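You operate a simulated robot arm through the tools that you are given. There is no shell and no other tool.

You run a simulated robot arm. Do the job below in one go: nothing can be reset, and whatever is moved stays where it is left.

JOB
Ladle greens into both bench trays' long wells and shake sesame over them.
Fine: one full green ladle each; ladle and shaker go back. Set down upright: green ladle, shaker.

It is judged by the outcome, as a careful person would: the job done as asked, and still so three seconds after it is handed in. It fails if anything else is knocked over, pushed out of place, dropped, spilled or broken.

ROBOT AND FRAMES
A 6-joint arm with a two-finger gripper, fixed in place. Base frame: the origin is at the foot of the arm, x ahead of it, y to its left, z up. Lengths are in m, angles in degrees, forces in N, time in s.
It reaches about 1.298 m from its shoulder. Its first joint turns from -149.0 to 149.0 degrees. Payload 1.57 kg.
The tool frame sits at the grasp point between the pads (the TCP): z along the fingers, y along the line on which they close. The tips reach 0.021 m beyond it. The gripper opens to 0.07 m. The gripper's body begins 0.05 m behind the TCP.
Orientation is that of the tool frame in the base frame, as a unit quaternion [x, y, z, w]. With the fingers straight down and closing along the base's y, the tool's x points along the base's -x, its y along +y and its z along -z.

CONTROLS
- The arm moves only by the tool apply_moves. Its argument "moves" is a list of rows, each a list of 7 numbers: the finger opening in m, from 0 to 0.07, then the shift along the tool's x, y, z in units of 50 mm (1.0 is 50 mm), then the turn, a rotation vector about the tool's x, y, z in units of 6 degrees (1.0 is 6 degrees). In form: [[claw, x, y, z, wx, wy, wz], ...]. A call has 1 to 20 rows; each row shifts and turns the commanded pose from where the row before left it, along the tool's axes as they then stand. A call with a number of a shift or a turn outside -1 to 1 is refused whole. Each row takes 0.2 s and may step no farther than 0.05 m and 8.6 degrees from the row before; otherwise, or with a gripper value out of range, the whole call is refused. A pose out of reach is approached as far as the arm can. The call stops where the force on the tool passes 70 N (or 10 N more than at its start, if that is more) or the arm is blocked; 0.2 s more then pass. Each finger halts on what it meets, pressing with about 27 N; the grip force reading is that of the motor and also rises with nothing between the fingers. The clock runs only during rows and for 0.2 s after the last one: add rows that do not move to give the fingers time. It gives the time, the measured TCP pose, the force on the tool (base axes), the opening and the grip force at its end, in the units of the frame above (readings bear some noise), with the torque about the TCP (base axes, N m) and any sound that the robot's microphone picked up.
- Cameras (640 x 400 px; columns grow to the right, rows downward): "scene" is fixed at [0.0404, -0.4984, 1.4753]; the picture's right is [-0.65, -0.76, 0.00], its down [-0.53, 0.45, -0.72] and it looks along [0.55, -0.47, -0.69] (base axes); focal length 270 px, centre (320, 200). "wrist" rides on the gripper at [0.079, 0.004, -0.081] in the tool frame; the picture's right is [-0.05, 1.00, 0.00], its down [-0.67, -0.04, -0.75] and it looks along [-0.74, -0.04, 0.67] (tool axes); focal length 256 px, centre (320, 200). There is no depth. A picture from a camera that has moved, and an enlarged one, comes with that camera's place and axes in the base frame and with its lens. The place of the scene camera against the robot may be out by one fixed shift of up to 0.012 m in any direction.
- get_image(camera): a new picture of that camera. The clock stands still meanwhile.
- lift_body(by): slides the trunk up (or, below 0, down) by that many m; the arm rides with it, the base frame stays. It gives what a move gives, with no picture.
- close_up(camera, box): a new picture of the part [left, top, right, bottom] of that camera's present view, enlarged. The clock stands still meanwhile.
- close_job(): hands the job in; it is judged then, once.

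Places have to be worked out from the pictures, the camera data and where the tool is seen. Open the gripper and draw the arm clear of the work before you hand the job in, unless the task says otherwise.

The tools are called after "Call:" as a command line: name --pt "numbers of a row" for each row, then --argument value for the rest, lists and objects as JSON in quotes. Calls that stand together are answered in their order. apply_moves: Moves the arm, as the interface text tells. Its arguments: {"type":"object","properties":{"moves":{"type":"array","items":{"type":"array","items":{"type":"number"}}}},"required":["moves"]} The other tools are called the same way: lift_body (by) slides the trunk up or down; get_image (camera) takes a picture; close_up (camera, box) takes an enlarged picture of a part of a camera's view; close_job () hands the job in.

At the start:

```text
time_s: 0.0
position: [0.5043, -0.4502, 1.1687]
ee_rot: [0.0, 1.0, 0.001, 0.0]
ft_force: [-0.3, 0.3, 0.9]
torque: [-0.01, 0.02, 0.0]
grip_width: 0.07
grasp_force: 0.0
trunk travel left (down, up): [-0.851, 0.119]
```

scene: 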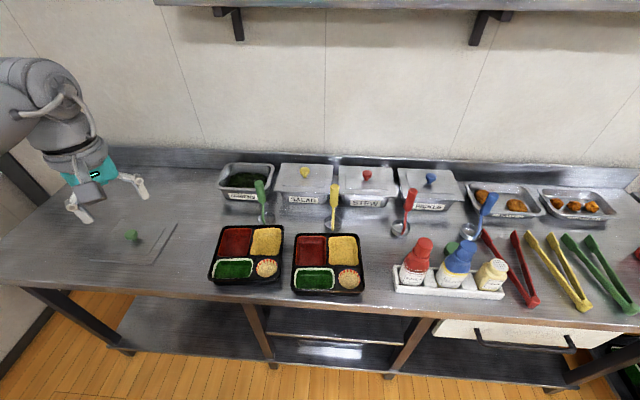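
wrist: 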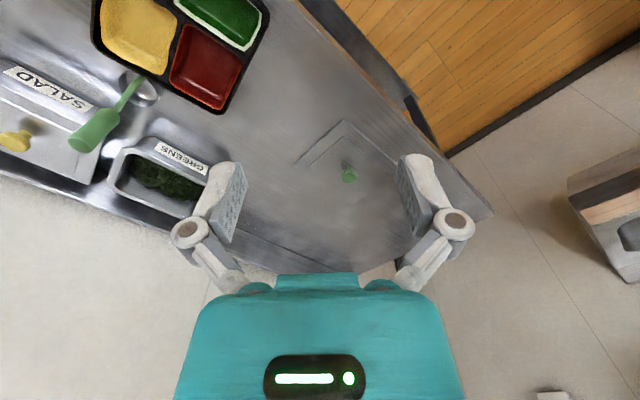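

I'll begin by looking at enlarged views of the work area to identify the green ladle, trays, and shaker.

Call:
close_up --camera "scene" --box '[190, 140, 390, 310]'

Call:
close_up --camera "scene" --box '[370, 150, 640, 320]'

Call:
close_up --camera "wrist" --box '[0, 0, 280, 220]'

Call:
close_up --camera "scene" --box '[0, 100, 200, 300]'

```text
2.35 times, centred on (290, 225) of scene
camera zoom: at [0.0404, -0.4984, 1.4753], right [-0.65, -0.76, 0.0], down [-0.53, 0.45, -0.72], along [0.55, -0.47, -0.69], focal length 634 px, centre (391, 141)
```

zoom: 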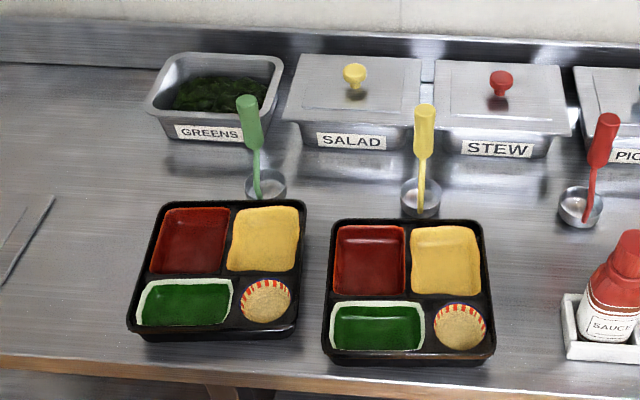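

```text
2.35 times, centred on (505, 235) of scene
camera zoom: at [0.0404, -0.4984, 1.4753], right [-0.65, -0.76, 0.0], down [-0.53, 0.45, -0.72], along [0.55, -0.47, -0.69], focal length 634 px, centre (-115, 118)
```

zoom: 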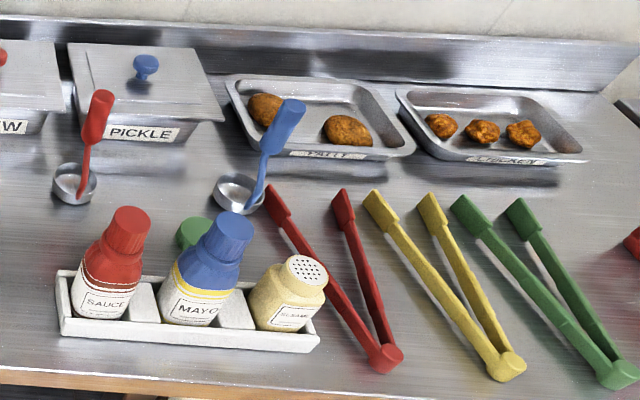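

```text
1.82 times, centred on (140, 110) of wrist
camera zoom: at [0.4253, -0.4471, 1.2516], right [0.05, 1.0, 0.0], down [0.67, -0.04, 0.75], along [0.74, -0.04, -0.67], focal length 465 px, centre (647, 364)
```

zoom: 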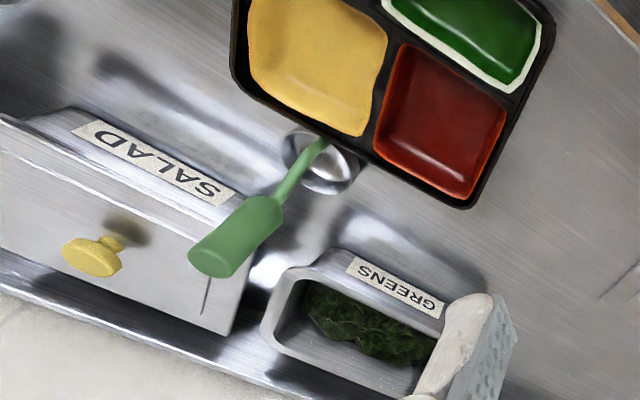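

```text
2.00 times, centred on (100, 200) of scene
camera zoom: at [0.0404, -0.4984, 1.4753], right [-0.65, -0.76, 0.0], down [-0.53, 0.45, -0.72], along [0.55, -0.47, -0.69], focal length 539 px, centre (760, 200)
```

zoom: 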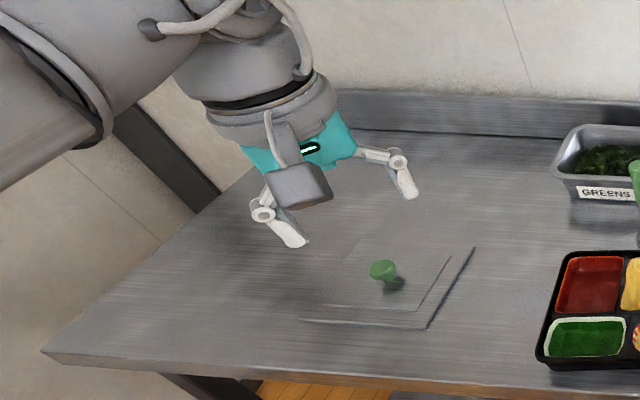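

The green ladle stands upright in front of the open GREENS pan, and a cream shaker is at the right end of the caddy. I'll enlarge these further to read the labels and get dimensions.

Call:
close_up --camera "scene" --box '[390, 225, 520, 305]'

Call:
close_up --camera "scene" --box '[205, 155, 305, 235]'

Call:
close_up --camera "scene" --box '[200, 220, 370, 305]'

```text
4.92 times, centred on (455, 265) of scene
camera zoom: at [0.0404, -0.4984, 1.4753], right [-0.65, -0.76, 0.0], down [-0.53, 0.45, -0.72], along [0.55, -0.47, -0.69], focal length 1327 px, centre (-345, -120)
```

zoom: 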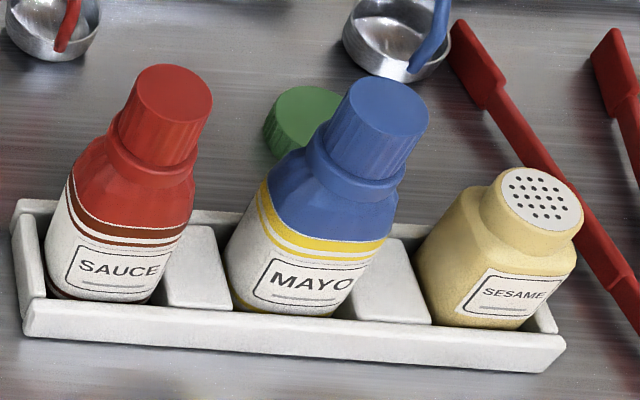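

```text
5.00 times, centred on (255, 195) of scene
camera zoom: at [0.0404, -0.4984, 1.4753], right [-0.65, -0.76, 0.0], down [-0.53, 0.45, -0.72], along [0.55, -0.47, -0.69], focal length 1348 px, centre (645, 225)
```

zoom: 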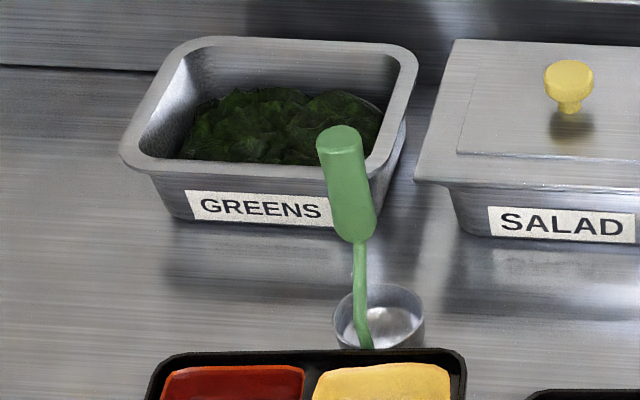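

```text
3.76 times, centred on (285, 262) of scene
camera zoom: at [0.0404, -0.4984, 1.4753], right [-0.65, -0.76, 0.0], down [-0.53, 0.45, -0.72], along [0.55, -0.47, -0.69], focal length 1015 px, centre (452, -35)
```

zoom: 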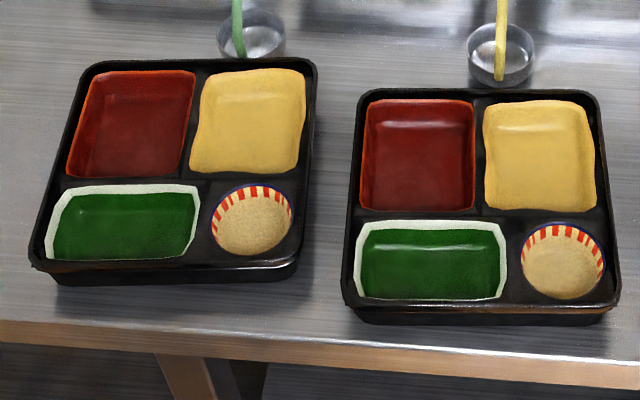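

The sesame shaker is labelled, and the long wells are the green, front-left ones of each tray. I estimate the bench top at z≈0.85. I'll first yaw the gripper so its x axis faces the wall direction, which will let me pitch it forward with the camera on top.

Call:
apply_moves --pt "0.07 0 0 0 0 0 -0.969" --pt "0.07 0 0 0 0 0 -0.969" --pt "0.07 0 0 0 0 0 -0.969" --pt "0.07 0 0 0 0 0 -0.969" --pt "0.07 0 0 0 0 0 -0.969" --pt "0.07 0 0 0 0 0 -0.969" --pt "0.07 0 0 0 0 0 -0.969" --pt "0.07 0 0 0 0 0 -0.969" --pt "0.07 0 0 0 0 0 -0.969" --pt "0.07 0 0 0 0 0 -0.969" --pt "0.07 0 0 0 0 0 -0.969" --pt "0.07 0 0 0 0 0 -0.969"

```text
time_s: 2.6
position: [0.5046, -0.4498, 1.1694]
ee_rot: [-0.572, 0.82, 0.0, 0.0]
ft_force: [0.7, 0.1, 0.2]
torque: [0.01, 0.0, -0.01]
grip_width: 0.0701
grasp_force: 0.1
trunk travel left (down, up): [-0.851, 0.119]
```

The yaw is going the intended way (tool x now at about 250°). I'll continue the other half.

Call:
apply_moves --pt "0.07 0 0 0 0 0 -0.969" --pt "0.07 0 0 0 0 0 -0.969" --pt "0.07 0 0 0 0 0 -0.969" --pt "0.07 0 0 0 0 0 -0.969" --pt "0.07 0 0 0 0 0 -0.969" --pt "0.07 0 0 0 0 0 -0.969" --pt "0.07 0 0 0 0 0 -0.969" --pt "0.07 0 0 0 0 0 -0.969" --pt "0.07 0 0 0 0 0 -0.969" --pt "0.07 0 0 0 0 0 -0.969" --pt "0.07 0 0 0 0 0 -0.969" --pt "0.07 0 0 0 0 0 -0.969"

Call:
get_image --camera "scene"

Call:
get_image --camera "wrist"

```text
time_s: 5.2
position: [0.5046, -0.451, 1.1694]
ee_rot: [0.898, -0.44, -0.001, 0.0]
ft_force: [-0.5, -0.7, 0.1]
torque: [-0.02, 0.04, 0.02]
grip_width: 0.0698
grasp_force: 0.1
out of reach, approached as far as the arm can: row 11, 12
trunk travel left (down, up): [-0.851, 0.119]
```

```text
taken
```

scene: 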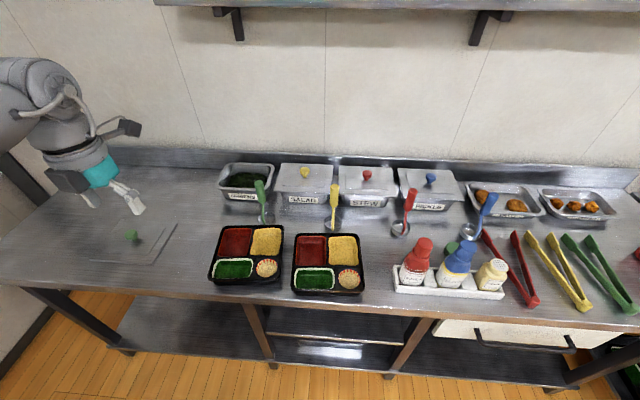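

```text
taken
camera wrist: at [0.5503, -0.5165, 1.2517], right [-0.82, -0.57, 0.0], down [-0.38, 0.55, 0.74], along [-0.42, 0.61, -0.67], focal length 256 px, centre (320, 200)
```

wrist: 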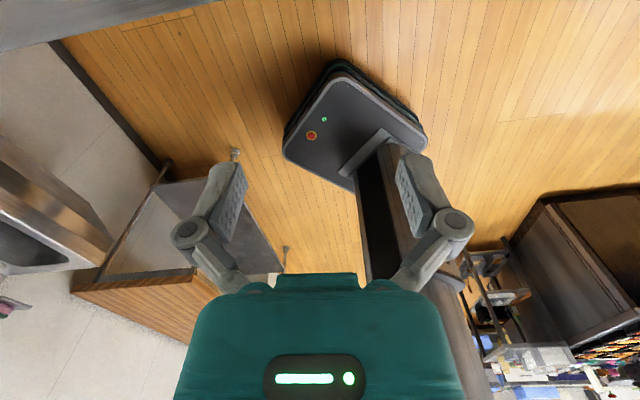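

A wrist joint limit stopped the yaw roughly 12° short. I'll back off a little, move outward over the bench (staying high), and pitch the gripper forward to learn how much roll is available in that posture.

Call:
apply_moves --pt "0.07 0.8 0 0 0 0 0.9" --pt "0.07 0.8 0 0 0 0 0.9" --pt "0.07 0.8 0 0 0 0 0" --pt "0.07 0.8 0 0 0 0 0" --pt "0.07 0 0 0 0 1 0" --pt "0.07 0 0 0 0 1 0" --pt "0.07 0 0 0 0 1 0" --pt "0.07 0 0 0 0 1 0" --pt "0.07 0 0 0 0 1 0"

Call:
get_image --camera "scene"

Call:
get_image --camera "wrist"

```text
time_s: 7.2
position: [0.5862, -0.5863, 1.195]
ee_rot: [0.823, -0.505, 0.222, 0.136]
ft_force: [0.2, 0.3, 0.2]
torque: [0.01, -0.01, 0.0]
grip_width: 0.0699
grasp_force: 0.0
out of reach, approached as far as the arm can: row 6, 7, 8, 9
trunk travel left (down, up): [-0.851, 0.119]
```

```text
taken
```

scene: 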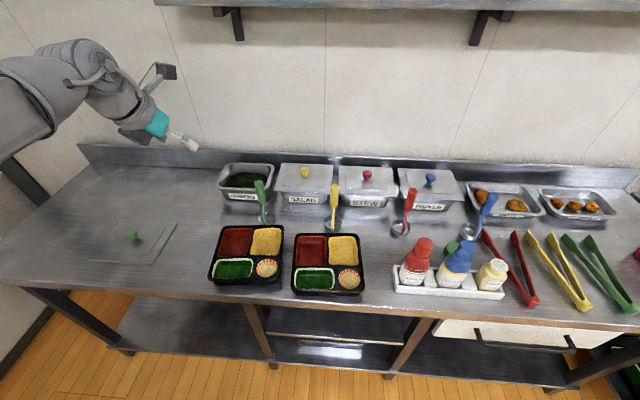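

```text
taken
camera wrist: at [0.5953, -0.6146, 1.3056], right [-0.91, -0.41, -0.03], down [-0.4, 0.86, 0.31], along [-0.1, 0.29, -0.95], focal length 256 px, centre (320, 200)
```

wrist: 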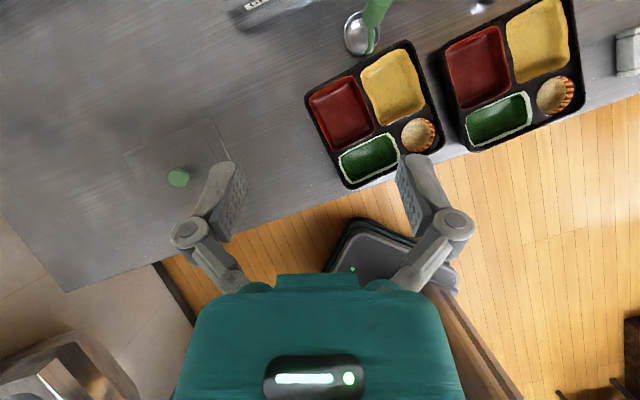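

The arm runs out of range pitching forward at this trunk height. I'll raise the TCP with the arm and then lower the trunk, so that the shoulder sits lower relative to the work.

Call:
apply_moves --pt "0.07 0.5 0 -0.86 0 0 0" --pt "0.07 0.5 0 -0.86 0 0 0" --pt "0.07 0.5 0 -0.86 0 0 0" --pt "0.07 0.5 0 -0.86 0 0 0"

Call:
get_image --camera "scene"

```text
time_s: 8.2
position: [0.5877, -0.5861, 1.1938]
ee_rot: [0.823, -0.505, 0.221, 0.135]
ft_force: [0.6, -0.3, 0.5]
torque: [0.0, -0.03, 0.0]
grip_width: 0.0698
grasp_force: 0.2
out of reach, approached as far as the arm can: row 1, 2, 3, 4
trunk travel left (down, up): [-0.851, 0.119]
```

```text
taken
```

scene: 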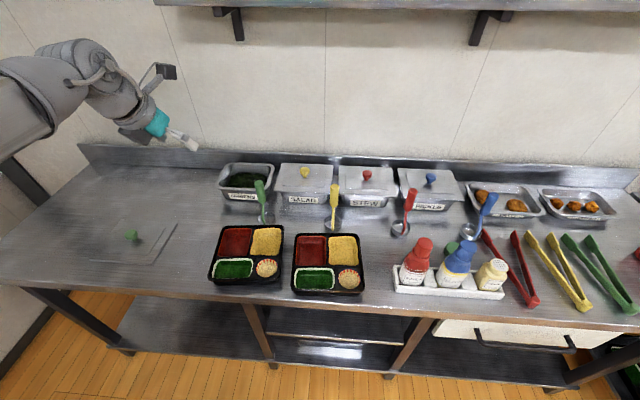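

It is stuck against a joint limit, so I'll roll the wrist back away from it and check whether the motion frees up.

Call:
apply_moves --pt "0.07 0 0 0 0 0 1" --pt "0.07 0 0 0 0 0 1" --pt "0.07 0 0 0 0 0 1" --pt "0.07 0 0 0 0 0 1" --pt "0.07 0 0 0 0 0 1"

```text
time_s: 9.4
position: [0.5866, -0.5853, 1.1943]
ee_rot: [-0.664, 0.701, -0.248, -0.073]
ft_force: [-0.4, -0.4, 0.1]
torque: [0.01, 0.0, 0.02]
grip_width: 0.0699
grasp_force: 0.0
trunk travel left (down, up): [-0.851, 0.119]
```

Rolling back works. Now I'll retry raising the TCP straight up.

Call:
apply_moves --pt "0.07 0.432 -0.25 -0.86 0 0 0" --pt "0.07 0.432 -0.25 -0.86 0 0 0" --pt "0.07 0.432 -0.25 -0.86 0 0 0" --pt "0.07 0.432 -0.25 -0.86 0 0 0"

Call:
get_image --camera "scene"

```text
time_s: 10.4
position: [0.5865, -0.5865, 1.1958]
ee_rot: [-0.665, 0.701, -0.248, -0.074]
ft_force: [0.0, 0.4, 0.7]
torque: [0.0, -0.02, 0.03]
grip_width: 0.0699
grasp_force: 0.1
out of reach, approached as far as the arm can: row 1, 2, 3, 4
trunk travel left (down, up): [-0.851, 0.119]
```

```text
taken
```

scene: 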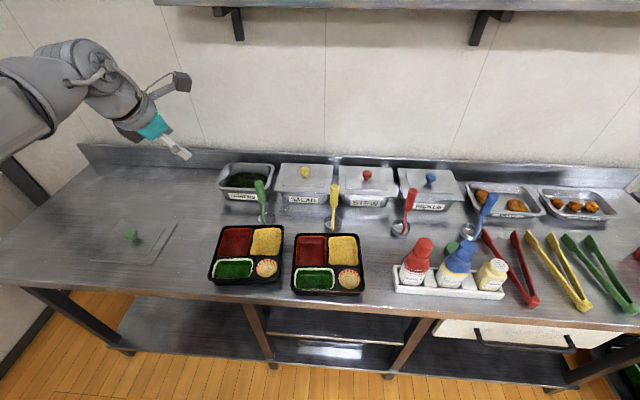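

Upward is still blocked, so a different joint limit is involved. I'll test an outward move toward the wall to see if the arm is too folded.

Call:
apply_moves --pt "0.07 0.5 -0.73 0.46 0 0 0" --pt "0.07 0.5 -0.73 0.46 0 0 0"

Call:
apply_moves --pt "0.07 -0.2 0.125 0.43 0 0 0"

```text
time_s: 11.0
position: [0.6635, -0.6524, 1.1942]
ee_rot: [-0.665, 0.7, -0.248, -0.074]
ft_force: [-0.8, 0.3, 0.0]
torque: [0.01, 0.0, 0.01]
grip_width: 0.07
grasp_force: 0.0
trunk travel left (down, up): [-0.851, 0.119]
```

```text
time_s: 11.4
position: [0.6643, -0.651, 1.1933]
ee_rot: [-0.665, 0.701, -0.248, -0.074]
ft_force: [0.6, -0.1, -0.4]
torque: [0.02, -0.02, -0.01]
grip_width: 0.0702
grasp_force: 0.1
out of reach, approached as far as the arm can: row 1
trunk travel left (down, up): [-0.851, 0.119]
```

Outward works but down is refused here; I'll test upward again to map the limits.

Call:
apply_moves --pt "0.07 0.432 -0.25 -0.86 0 0 0"

Call:
apply_moves --pt "0.07 0 0 0 0.25 0.9 0"

Call:
get_image --camera "scene"

```text
time_s: 11.8
position: [0.6626, -0.6511, 1.1935]
ee_rot: [-0.665, 0.701, -0.249, -0.073]
ft_force: [0.5, -0.2, -0.1]
torque: [0.0, 0.01, -0.03]
grip_width: 0.0699
grasp_force: 0.1
out of reach, approached as far as the arm can: row 1
trunk travel left (down, up): [-0.851, 0.119]
```

```text
time_s: 12.2
position: [0.6635, -0.6509, 1.2028]
ee_rot: [-0.653, 0.693, -0.289, -0.099]
ft_force: [0.6, 0.1, 0.9]
torque: [0.0, 0.0, 0.04]
grip_width: 0.0702
grasp_force: 0.1
out of reach, approached as far as the arm can: row 1
trunk travel left (down, up): [-0.851, 0.119]
```

```text
taken
```

scene: 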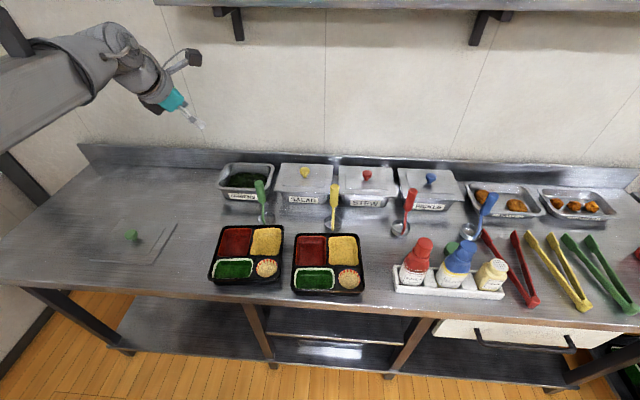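

Vertical motion appears coupled to a limit at this trunk height. The space under the gripper is clear, so I'll lower the trunk a bit and test the freedom again.

Call:
lift_body --by -0.1

Call:
apply_moves --pt "0.07 0 0 0 -0.25 -0.9 0" --pt "0.07 0 0 0 -0.25 -0.9 0"

Call:
apply_moves --pt "0.07 0.3 -0.2 -0.9 0 0 0" --pt "0.07 0.3 -0.2 -0.9 0 0 0"

Call:
get_image --camera "scene"

```text
time_s: 13.5
position: [0.6645, -0.6512, 1.104]
ee_rot: [-0.653, 0.694, -0.288, -0.098]
ft_force: [-1.5, 0.0, -0.5]
torque: [0.03, -0.01, 0.05]
grip_width: 0.0703
grasp_force: 0.0
trunk travel left (down, up): [-0.751, 0.219]
```

```text
time_s: 14.1
position: [0.663, -0.6504, 1.0858]
ee_rot: [-0.675, 0.707, -0.206, -0.046]
ft_force: [0.3, 0.0, -0.6]
torque: [0.03, 0.0, 0.01]
grip_width: 0.0699
grasp_force: 0.1
out of reach, approached as far as the arm can: row 1, 2
trunk travel left (down, up): [-0.751, 0.219]
```

```text
time_s: 14.7
position: [0.6631, -0.6497, 1.0858]
ee_rot: [-0.675, 0.707, -0.207, -0.049]
ft_force: [0.4, 0.1, 0.1]
torque: [0.02, -0.02, -0.02]
grip_width: 0.0698
grasp_force: 0.1
out of reach, approached as far as the arm can: row 1, 2
trunk travel left (down, up): [-0.751, 0.219]
```

```text
taken
```

scene: 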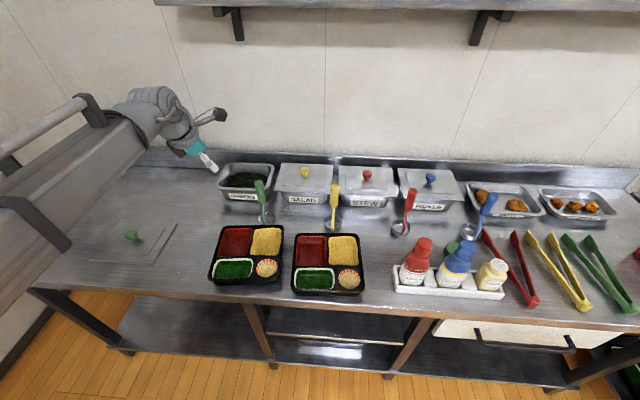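

The arm behaves like a horizontal-plane arm: height comes only from the trunk (and wrist pitch). I'll look closely at the arm to understand its links.

Call:
close_up --camera "scene" --box '[0, 50, 260, 300]'

Call:
get_image --camera "wrist"

```text
1.60 times, centred on (130, 175) of scene
camera zoom: at [0.0404, -0.4984, 1.4753], right [-0.65, -0.76, 0.0], down [-0.53, 0.45, -0.72], along [0.55, -0.47, -0.69], focal length 431 px, centre (624, 240)
```

zoom: 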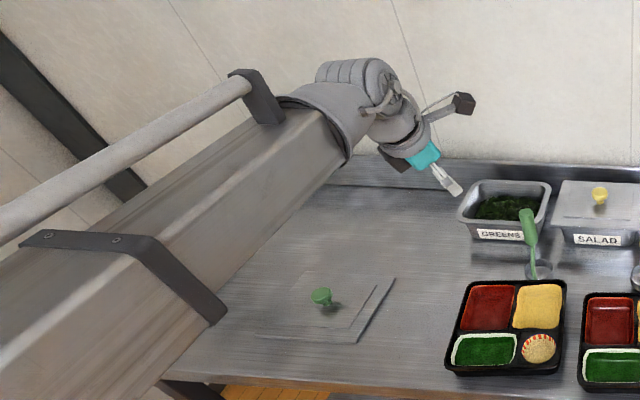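

```text
taken
camera wrist: at [0.6348, -0.6954, 1.1877], right [-0.97, 0.05, -0.24], down [-0.07, 0.89, 0.45], along [0.24, 0.45, -0.86], focal length 256 px, centre (320, 200)
```

wrist: 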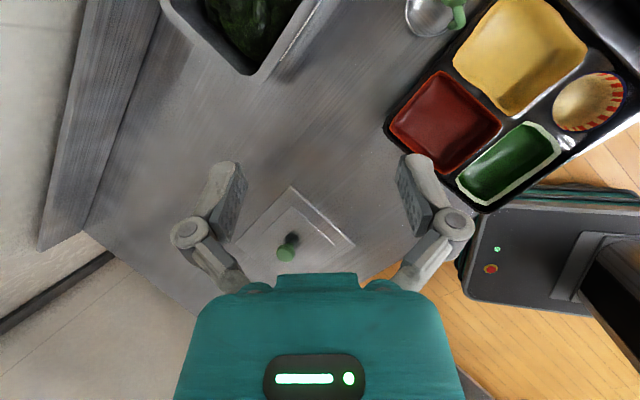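

The arm is a telescoping boom with a three-axis wrist; boom height equals wrist-centre height (~1.25 now). I'll go to a pose with the gripper 30° below horizontal, azimuth about −62°, camera on top, which should leave roll room on the correct side.

Call:
apply_moves --pt "0.07 0 0 0 0.18 0.727 -0.629" --pt "0.07 0 0 0 0.18 0.727 -0.629" --pt "0.07 0 0 0 0.18 0.727 -0.629" --pt "0.07 0 0 0 0.18 0.727 -0.629" --pt "0.07 0 0 0 0.18 0.727 -0.629" --pt "0.07 0 0 0 0.18 0.727 -0.629" --pt "0.07 0 0 0 0.18 0.727 -0.629" --pt "0.07 0 0 0 0.18 0.727 -0.629"

Call:
get_image --camera "wrist"

Call:
get_image --camera "scene"

```text
time_s: 16.5
position: [0.663, -0.6503, 1.1617]
ee_rot: [0.742, -0.446, 0.429, 0.259]
ft_force: [-0.1, -1.0, 0.1]
torque: [0.01, 0.01, 0.01]
grip_width: 0.0702
grasp_force: 0.1
out of reach, approached as far as the arm can: row 1, 2, 3, 4, 5, 6, 7, 8
trunk travel left (down, up): [-0.751, 0.219]
```

```text
taken
camera wrist: at [0.6453, -0.6264, 1.273], right [-0.89, -0.45, -0.04], down [-0.43, 0.88, -0.21], along [0.13, -0.16, -0.98], focal length 256 px, centre (320, 200)
```

wrist: 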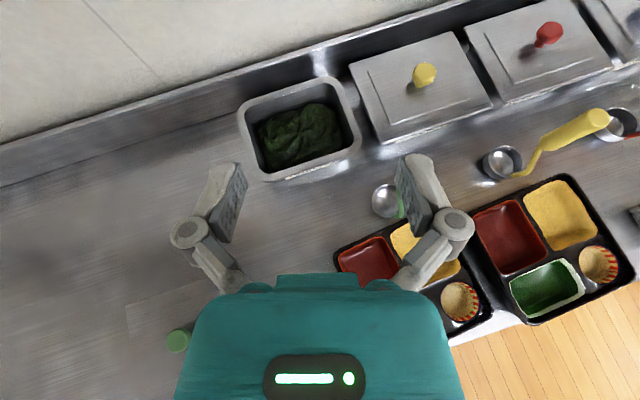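

```text
taken
```

scene: 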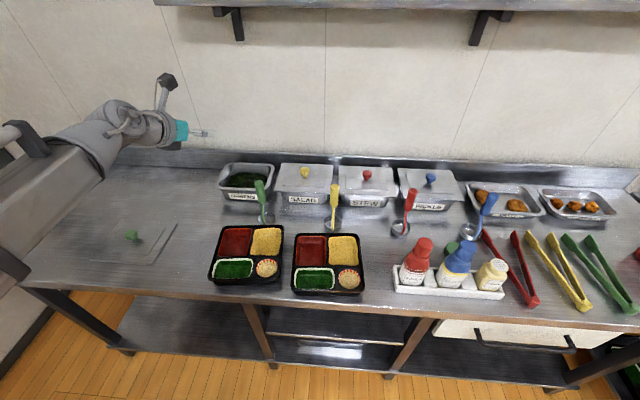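

The pose works, and this overhead view shows the pan, ladle, and trays. Triangulation suggests the bench top is nearer z≈0.80, with the ladle handle near (0.605, −0.75) and its top at about 0.97. I'll shift the camera over the trays for a second viewpoint.

Call:
apply_moves --pt "0.07 -0.25 0.684 -0.433 0 0 0" --pt "0.07 -0.25 0.684 -0.433 0 0 0" --pt "0.07 -0.25 0.684 -0.433 0 0 0" --pt "0.07 -0.25 0.684 -0.433 0 0 0" --pt "0.07 -0.25 0.684 -0.433 0 0 0"

Call:
get_image --camera "wrist"

```text
time_s: 17.7
position: [0.4522, -0.6198, 1.1641]
ee_rot: [0.742, -0.446, 0.429, 0.258]
ft_force: [0.4, 0.3, 0.8]
torque: [0.01, -0.02, 0.02]
grip_width: 0.0699
grasp_force: 0.0
trunk travel left (down, up): [-0.751, 0.219]
```

```text
taken
camera wrist: at [0.435, -0.5953, 1.2733], right [-0.89, -0.45, -0.05], down [-0.43, 0.88, -0.21], along [0.13, -0.16, -0.98], focal length 256 px, centre (320, 200)
```

wrist: 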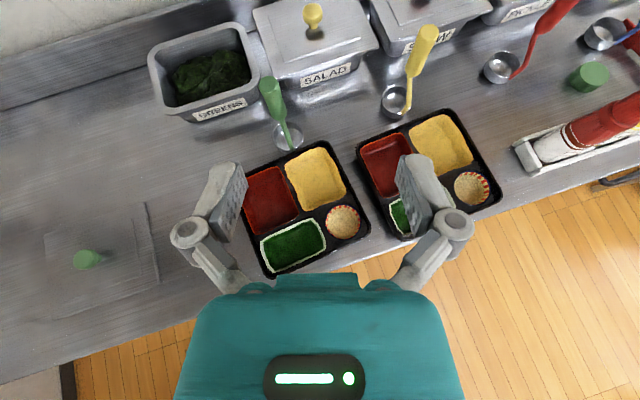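

Triangulating gives: ladle handle vertical at about (0.603, −0.752), thick part z≈0.89–0.985, bowl rim z≈0.833; pan centre (0.783, −0.788), rim z≈0.88; long wells near (0.505, −0.581) and (0.336, −0.737). I'll go to a pre-grasp point 0.1 m short of the handle, then lower the trunk.

Call:
apply_moves --pt "0.07 0.2925 -0.475 0.507 0 0 0" --pt "0.07 0.2925 -0.475 0.507 0 0 0" --pt "0.07 0.2925 -0.475 0.507 0 0 0"

Call:
lift_body --by -0.12

Call:
get_image --camera "wrist"

Call:
get_image --camera "scene"

```text
time_s: 18.5
position: [0.5589, -0.6663, 1.1625]
ee_rot: [0.742, -0.447, 0.428, 0.259]
ft_force: [-0.3, -0.5, -0.5]
torque: [0.0, -0.01, 0.0]
grip_width: 0.0698
grasp_force: 0.1
trunk travel left (down, up): [-0.751, 0.219]
```

```text
time_s: 20.0
position: [0.5595, -0.6641, 1.0427]
ee_rot: [0.743, -0.446, 0.429, 0.257]
ft_force: [-0.4, -0.2, 0.1]
torque: [-0.03, 0.02, 0.02]
grip_width: 0.0702
grasp_force: 0.0
trunk travel left (down, up): [-0.631, 0.339]
```

```text
taken
camera wrist: at [0.5411, -0.6405, 1.153], right [-0.89, -0.45, -0.05], down [-0.43, 0.88, -0.21], along [0.13, -0.16, -0.98], focal length 256 px, centre (320, 200)
```

wrist: 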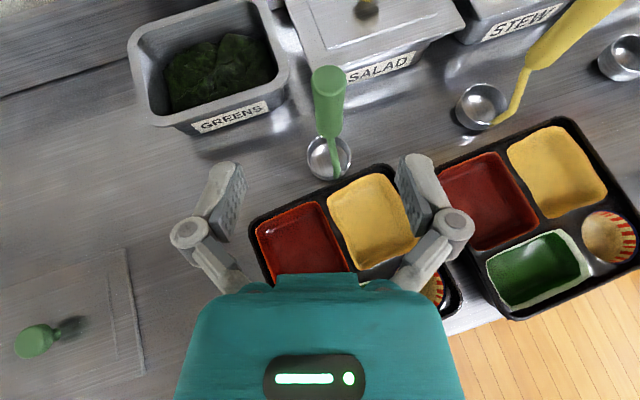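

```text
taken
```

scene: 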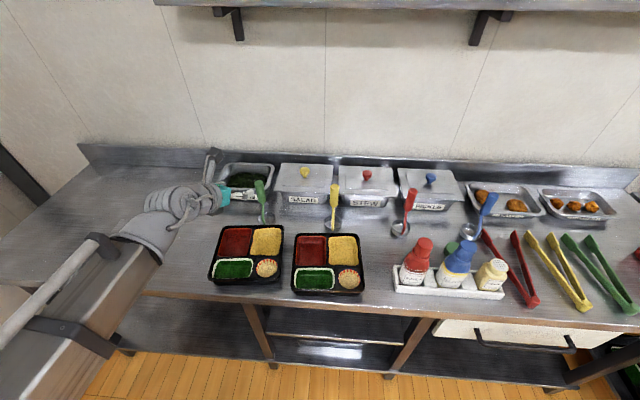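

The handle lines up with the finger gap (offset ~4 mm lateral, ~0.10 m ahead). I'll lower the trunk another 0.10 m, move forward along the approach, and close on the handle.

Call:
lift_body --by -0.1

Call:
apply_moves --pt "0.07 0.33 0.03 0.57 0 0 0" --pt "0.07 0.33 0.03 0.57 0 0 0" --pt "0.07 0.32 0.03 0.55 0 0 0"

Call:
get_image --camera "wrist"

Call:
close_up --camera "scene" --box '[180, 140, 320, 260]'

```text
time_s: 21.4
position: [0.5593, -0.6637, 0.9424]
ee_rot: [0.742, -0.446, 0.429, 0.257]
ft_force: [0.3, -0.1, -0.6]
torque: [0.0, 0.01, 0.02]
grip_width: 0.0701
grasp_force: 0.1
trunk travel left (down, up): [-0.531, 0.439]
```

```text
time_s: 22.2
position: [0.6013, -0.7535, 0.9422]
ee_rot: [0.742, -0.446, 0.428, 0.258]
ft_force: [-0.6, -0.2, -0.7]
torque: [0.02, -0.04, 0.01]
grip_width: 0.0699
grasp_force: 0.1
trunk travel left (down, up): [-0.531, 0.439]
```

```text
taken
camera wrist: at [0.5838, -0.7293, 1.0528], right [-0.89, -0.45, -0.05], down [-0.43, 0.88, -0.2], along [0.13, -0.16, -0.98], focal length 256 px, centre (320, 200)
```

wrist: 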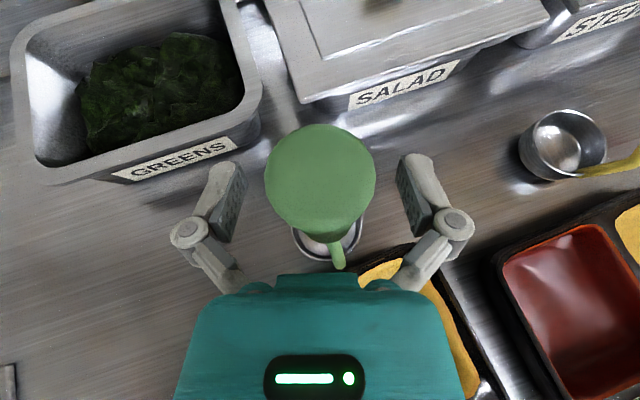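

```text
3.33 times, centred on (250, 200) of scene
camera zoom: at [0.0404, -0.4984, 1.4753], right [-0.65, -0.76, 0.0], down [-0.53, 0.45, -0.72], along [0.55, -0.47, -0.69], focal length 899 px, centre (553, 200)
```

zoom: 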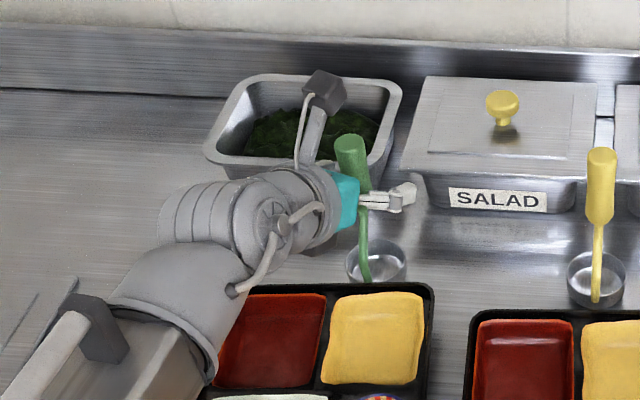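

The handle is centred between the fingers, about 7 mm toward the palm from the grasp point. I'll back off 6 mm and close.

Call:
apply_moves --pt "0.07 -0.06 0.03 -0.104 0 0 0" --pt "0.0 0 0 0 0 0 0" --pt "0.0 0 0 0 0 0 0" --pt "0.0 0 0 0 0 0 0" --pt "0.0 0 0 0 0 0 0" --pt "0.0 0 0 0 0 0 0" --pt "0.0 0 0 0 0 0 0"

Call:
get_image --camera "wrist"

```text
time_s: 23.8
position: [0.5971, -0.7476, 0.9425]
ee_rot: [0.743, -0.445, 0.429, 0.257]
ft_force: [0.6, -0.4, 4.0]
torque: [0.04, -0.1, 0.04]
grip_width: 0.0212
grasp_force: 26.8
trunk travel left (down, up): [-0.531, 0.439]
```

```text
taken
camera wrist: at [0.579, -0.7237, 1.0532], right [-0.89, -0.45, -0.05], down [-0.43, 0.88, -0.21], along [0.13, -0.16, -0.98], focal length 256 px, centre (320, 200)
```

wrist: 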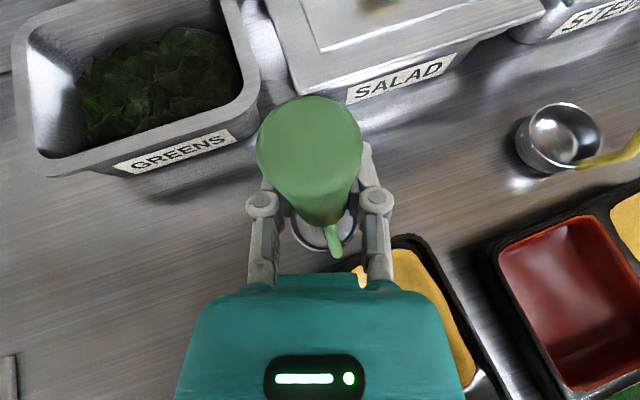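

The ladle is gripped (21 mm opening, ~27 N). I'll lift it with the trunk, remembering the put-back pose TCP (0.597, −0.748, 0.9425).

Call:
lift_body --by 0.14

Call:
get_image --camera "wrist"

Call:
close_up --camera "scene" --box '[180, 100, 320, 220]'

```text
time_s: 25.4
position: [0.5976, -0.7477, 1.0824]
ee_rot: [0.742, -0.446, 0.429, 0.258]
ft_force: [0.0, -0.7, -1.0]
torque: [-0.04, -0.01, 0.01]
grip_width: 0.0213
grasp_force: 26.9
trunk travel left (down, up): [-0.671, 0.299]
```

```text
taken
camera wrist: at [0.5792, -0.7241, 1.1927], right [-0.89, -0.45, -0.05], down [-0.43, 0.88, -0.2], along [0.13, -0.16, -0.98], focal length 256 px, centre (320, 200)
```

wrist: 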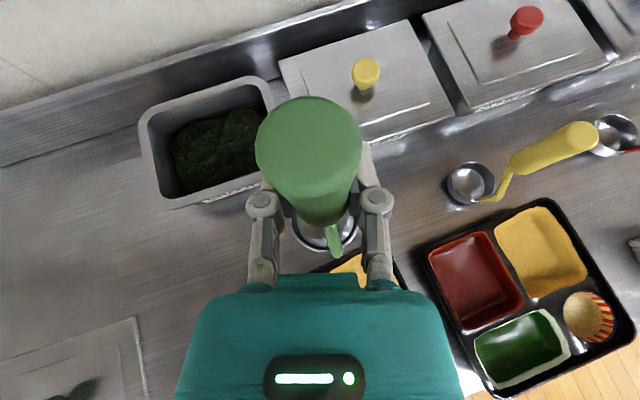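

```text
3.33 times, centred on (250, 160) of scene
camera zoom: at [0.0404, -0.4984, 1.4753], right [-0.65, -0.76, 0.0], down [-0.53, 0.45, -0.72], along [0.55, -0.47, -0.69], focal length 899 px, centre (553, 333)
```

zoom: 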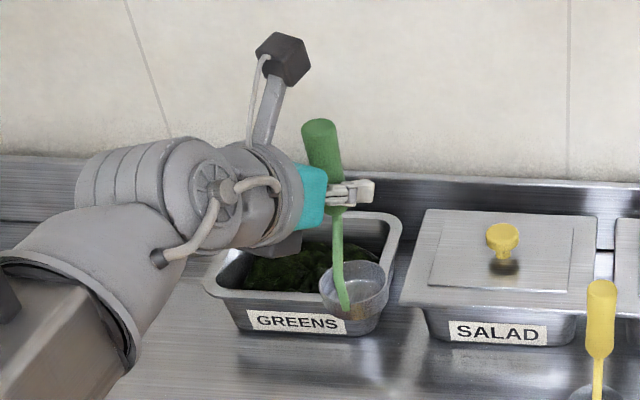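

The ladle is held upright. I'll carry it over the greens pan (centre ≈ (0.785, −0.789)), then tilt it 24° with its bowl toward the left end, ready to scoop rightward.

Call:
apply_moves --pt "0.0 0.293 -0.56 0.5075 0 0 0" --pt "0.0 0.293 -0.56 0.5075 0 0 0" --pt "0.0 0.293 -0.56 0.5075 0 0 0" --pt "0.0 0.293 -0.56 0.5075 0 0 0" --pt "0.0 0 0 0 0.5 0 0.866" --pt "0.0 0 0 0 0.5 0 0.866" --pt "0.0 0 0 0 0.5 0 0.866" --pt "0.0 0 0 0 0.5 0 0.866"

Call:
get_image --camera "wrist"

Call:
close_up --camera "scene" --box '[180, 100, 320, 220]'

```text
time_s: 27.2
position: [0.7503, -0.7979, 1.0893]
ee_rot: [0.673, -0.526, 0.511, 0.098]
ft_force: [-0.5, -0.4, -0.9]
torque: [-0.03, 0.01, 0.04]
grip_width: 0.0213
grasp_force: 26.6
out of reach, approached as far as the arm can: row 7, 8
trunk travel left (down, up): [-0.671, 0.299]
```

```text
taken
camera wrist: at [0.694, -0.7962, 1.1895], right [-0.8, -0.39, -0.45], down [-0.36, 0.92, -0.17], along [0.48, 0.02, -0.88], focal length 256 px, centre (320, 200)
```

wrist: 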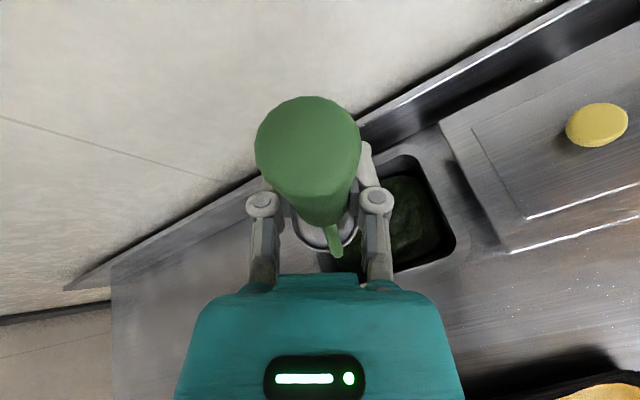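

```text
3.33 times, centred on (250, 160) of scene
camera zoom: at [0.0404, -0.4984, 1.4753], right [-0.65, -0.76, 0.0], down [-0.53, 0.45, -0.72], along [0.55, -0.47, -0.69], focal length 899 px, centre (553, 333)
```

zoom: 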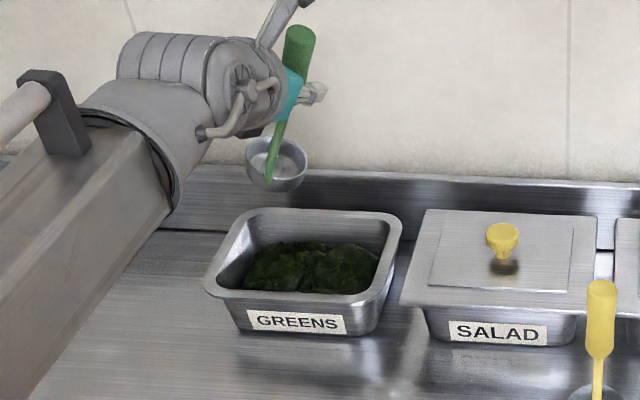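

Geometry checks out: the tilted bowl is above the left half of the pan. I'll lower the trunk in stages, watching the force.

Call:
lift_body --by -0.09

Call:
close_up --camera "scene" --box '[190, 120, 310, 220]'

```text
time_s: 28.5
position: [0.7514, -0.7979, 0.9999]
ee_rot: [0.672, -0.526, 0.511, 0.098]
ft_force: [-0.2, -0.1, -0.9]
torque: [-0.01, 0.02, 0.0]
grip_width: 0.0212
grasp_force: 27.0
trunk travel left (down, up): [-0.581, 0.389]
```

```text
4.00 times, centred on (250, 170) of scene
camera zoom: at [0.0404, -0.4984, 1.4753], right [-0.65, -0.76, 0.0], down [-0.53, 0.45, -0.72], along [0.55, -0.47, -0.69], focal length 1078 px, centre (600, 320)
```

zoom: 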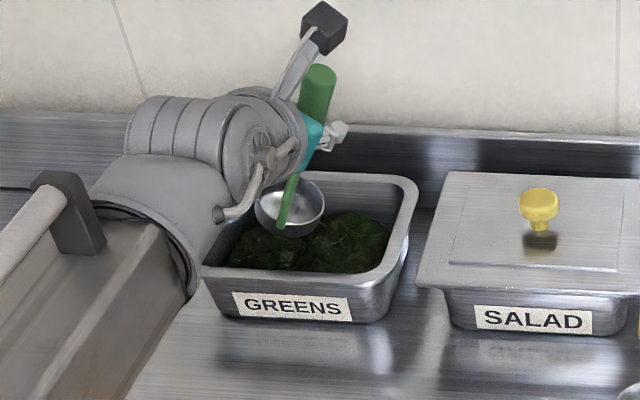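

The bowl is above the greens, inside the pan opening. Lowering the last ~0.04 m.

Call:
lift_body --by -0.035

Call:
apply_moves --pt "0.0 -0.0055 -0.087 0.068 -0.5 0 -0.866" --pt "0.0 0.003 -0.09 0.063 -0.5 0 -0.866" --pt "0.0 0.011 -0.093 0.058 -0.5 0 -0.866" --pt "0.0 0.019 -0.0945 0.0535 -0.5 0 -0.866"

Call:
get_image --camera "wrist"

Call:
close_up --camera "scene" --box '[190, 120, 310, 220]'

```text
time_s: 29.3
position: [0.7505, -0.7997, 0.966]
ee_rot: [0.672, -0.526, 0.511, 0.099]
ft_force: [-0.3, -0.1, -1.5]
torque: [-0.01, 0.03, 0.01]
grip_width: 0.0216
grasp_force: 26.6
trunk travel left (down, up): [-0.546, 0.424]
```

```text
time_s: 30.3
position: [0.7737, -0.8002, 0.9583]
ee_rot: [0.742, -0.446, 0.428, 0.258]
ft_force: [-0.4, 0.3, -0.9]
torque: [0.0, -0.01, 0.03]
grip_width: 0.0212
grasp_force: 27.5
out of reach, approached as far as the arm can: row 1, 3
trunk travel left (down, up): [-0.546, 0.424]
```

```text
taken
camera wrist: at [0.7553, -0.7763, 1.0676], right [-0.89, -0.44, -0.04], down [-0.43, 0.88, -0.2], along [0.13, -0.16, -0.98], focal length 256 px, centre (320, 200)
```

wrist: 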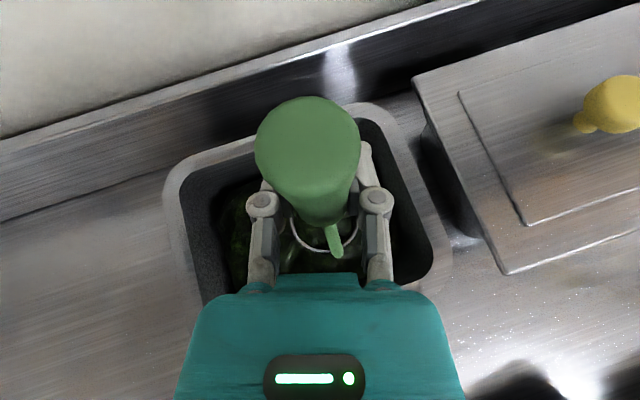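

```text
4.00 times, centred on (250, 170) of scene
camera zoom: at [0.0404, -0.4984, 1.4753], right [-0.65, -0.76, 0.0], down [-0.53, 0.45, -0.72], along [0.55, -0.47, -0.69], focal length 1078 px, centre (600, 320)
```

zoom: 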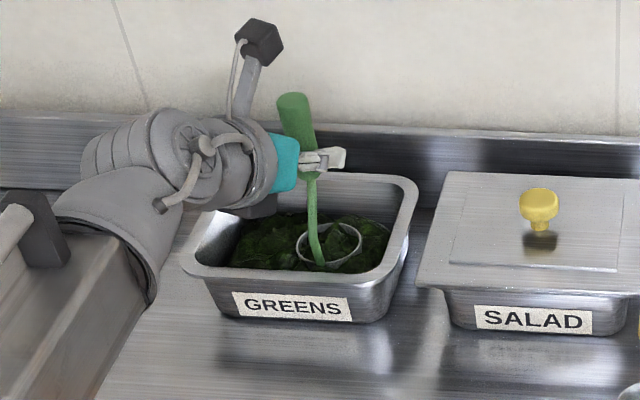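

The bowl is sunk to the rim in the greens and shows green inside. I'll look closely.

Call:
close_up --camera "wrist" --box '[250, 170, 410, 280]'

Call:
close_up --camera "scene" --box '[235, 165, 295, 205]'

```text
3.64 times, centred on (330, 225) of wrist
camera zoom: at [0.7553, -0.7763, 1.0676], right [-0.89, -0.44, -0.04], down [-0.43, 0.88, -0.2], along [0.13, -0.16, -0.98], focal length 931 px, centre (284, 109)
```

zoom: 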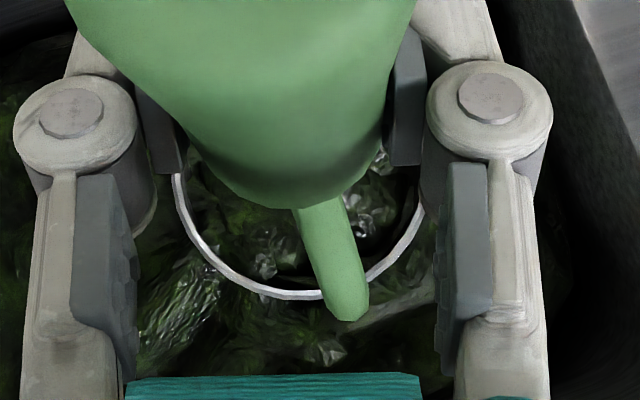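

```text
10.00 times, centred on (265, 185) of scene
camera zoom: at [0.0404, -0.4984, 1.4753], right [-0.65, -0.76, 0.0], down [-0.53, 0.45, -0.72], along [0.55, -0.47, -0.69], focal length 2696 px, centre (870, 350)
```

zoom: 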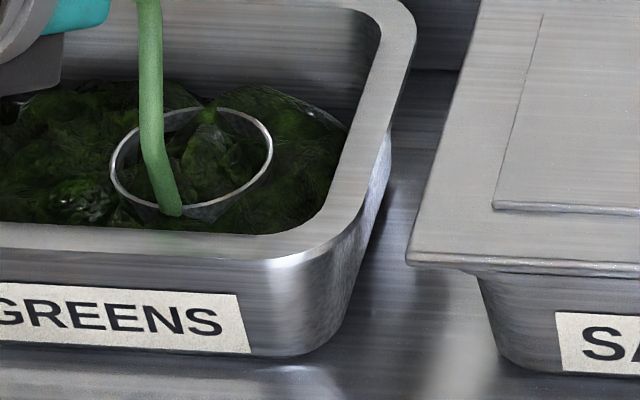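

The greens show inside the bowl's rim. I'll press slightly deeper, then lift straight up and check how full it is.

Call:
lift_body --by -0.006

Call:
lift_body --by 0.12

Call:
close_up --camera "wrist" --box '[250, 170, 410, 280]'

Call:
close_up --camera "scene" --box '[190, 110, 310, 210]'

```text
time_s: 30.8
position: [0.7735, -0.7993, 0.9513]
ee_rot: [0.742, -0.447, 0.428, 0.259]
ft_force: [0.3, -0.1, -1.4]
torque: [0.01, 0.02, 0.01]
grip_width: 0.0212
grasp_force: 26.4
trunk travel left (down, up): [-0.54, 0.43]
```

```text
time_s: 32.3
position: [0.7742, -0.7988, 1.0711]
ee_rot: [0.742, -0.446, 0.429, 0.258]
ft_force: [0.0, 0.9, -1.1]
torque: [0.0, 0.01, 0.02]
grip_width: 0.0212
grasp_force: 27.1
trunk travel left (down, up): [-0.66, 0.31]
```

```text
3.64 times, centred on (330, 225) of wrist
camera zoom: at [0.7554, -0.7762, 1.1815], right [-0.89, -0.45, -0.05], down [-0.43, 0.88, -0.2], along [0.13, -0.16, -0.98], focal length 931 px, centre (284, 109)
```

zoom: 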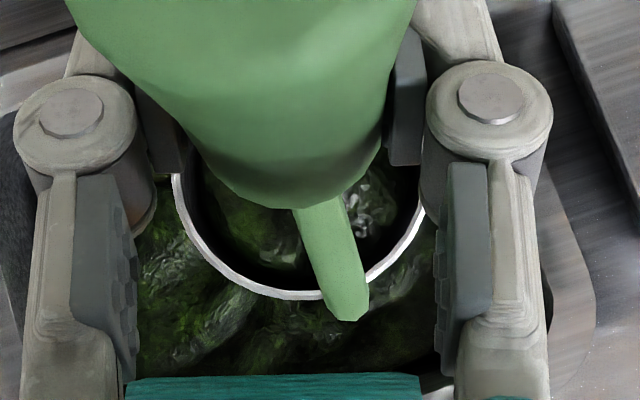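

```text
4.00 times, centred on (250, 160) of scene
camera zoom: at [0.0404, -0.4984, 1.4753], right [-0.65, -0.76, 0.0], down [-0.53, 0.45, -0.72], along [0.55, -0.47, -0.69], focal length 1078 px, centre (600, 360)
```

zoom: 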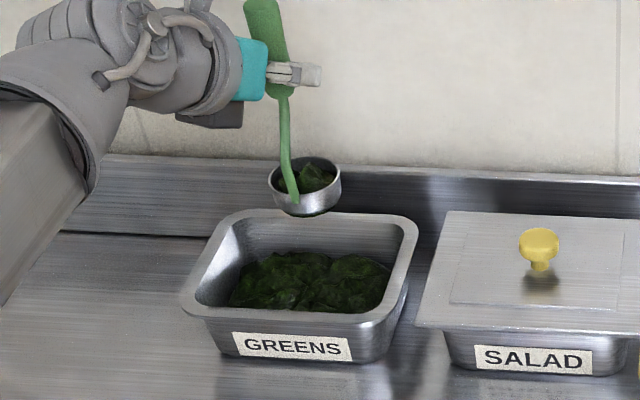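

The ladle came up with greens in it. Checking how full it is.

Call:
close_up --camera "scene" --box '[250, 140, 285, 170]'

Call:
close_up --camera "scene" --box '[210, 150, 310, 230]'

```text
13.33 times, centred on (268, 155) of scene
camera zoom: at [0.0404, -0.4984, 1.4753], right [-0.65, -0.76, 0.0], down [-0.53, 0.45, -0.72], along [0.55, -0.47, -0.69], focal length 3595 px, centre (1020, 800)
```

zoom: 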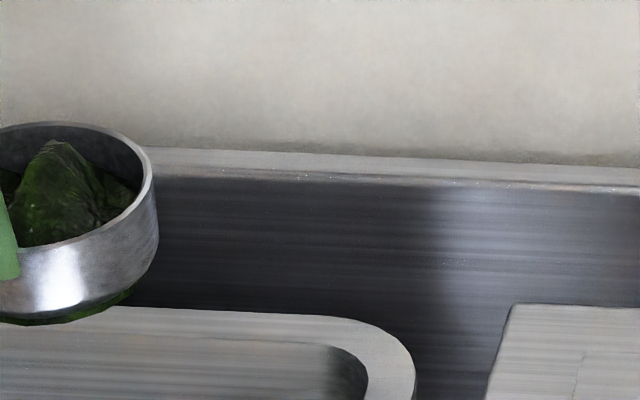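

```text
5.00 times, centred on (260, 190) of scene
camera zoom: at [0.0404, -0.4984, 1.4753], right [-0.65, -0.76, 0.0], down [-0.53, 0.45, -0.72], along [0.55, -0.47, -0.69], focal length 1348 px, centre (620, 250)
```

zoom: 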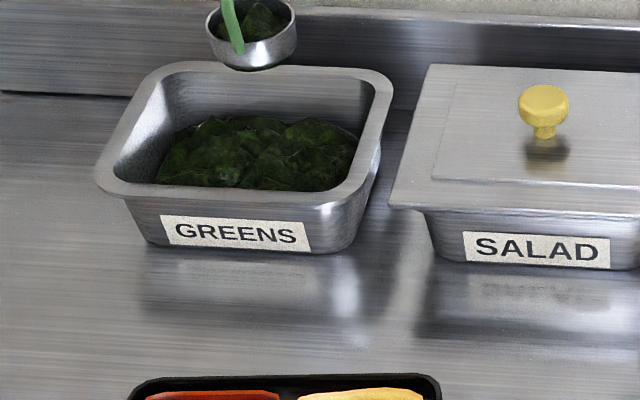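

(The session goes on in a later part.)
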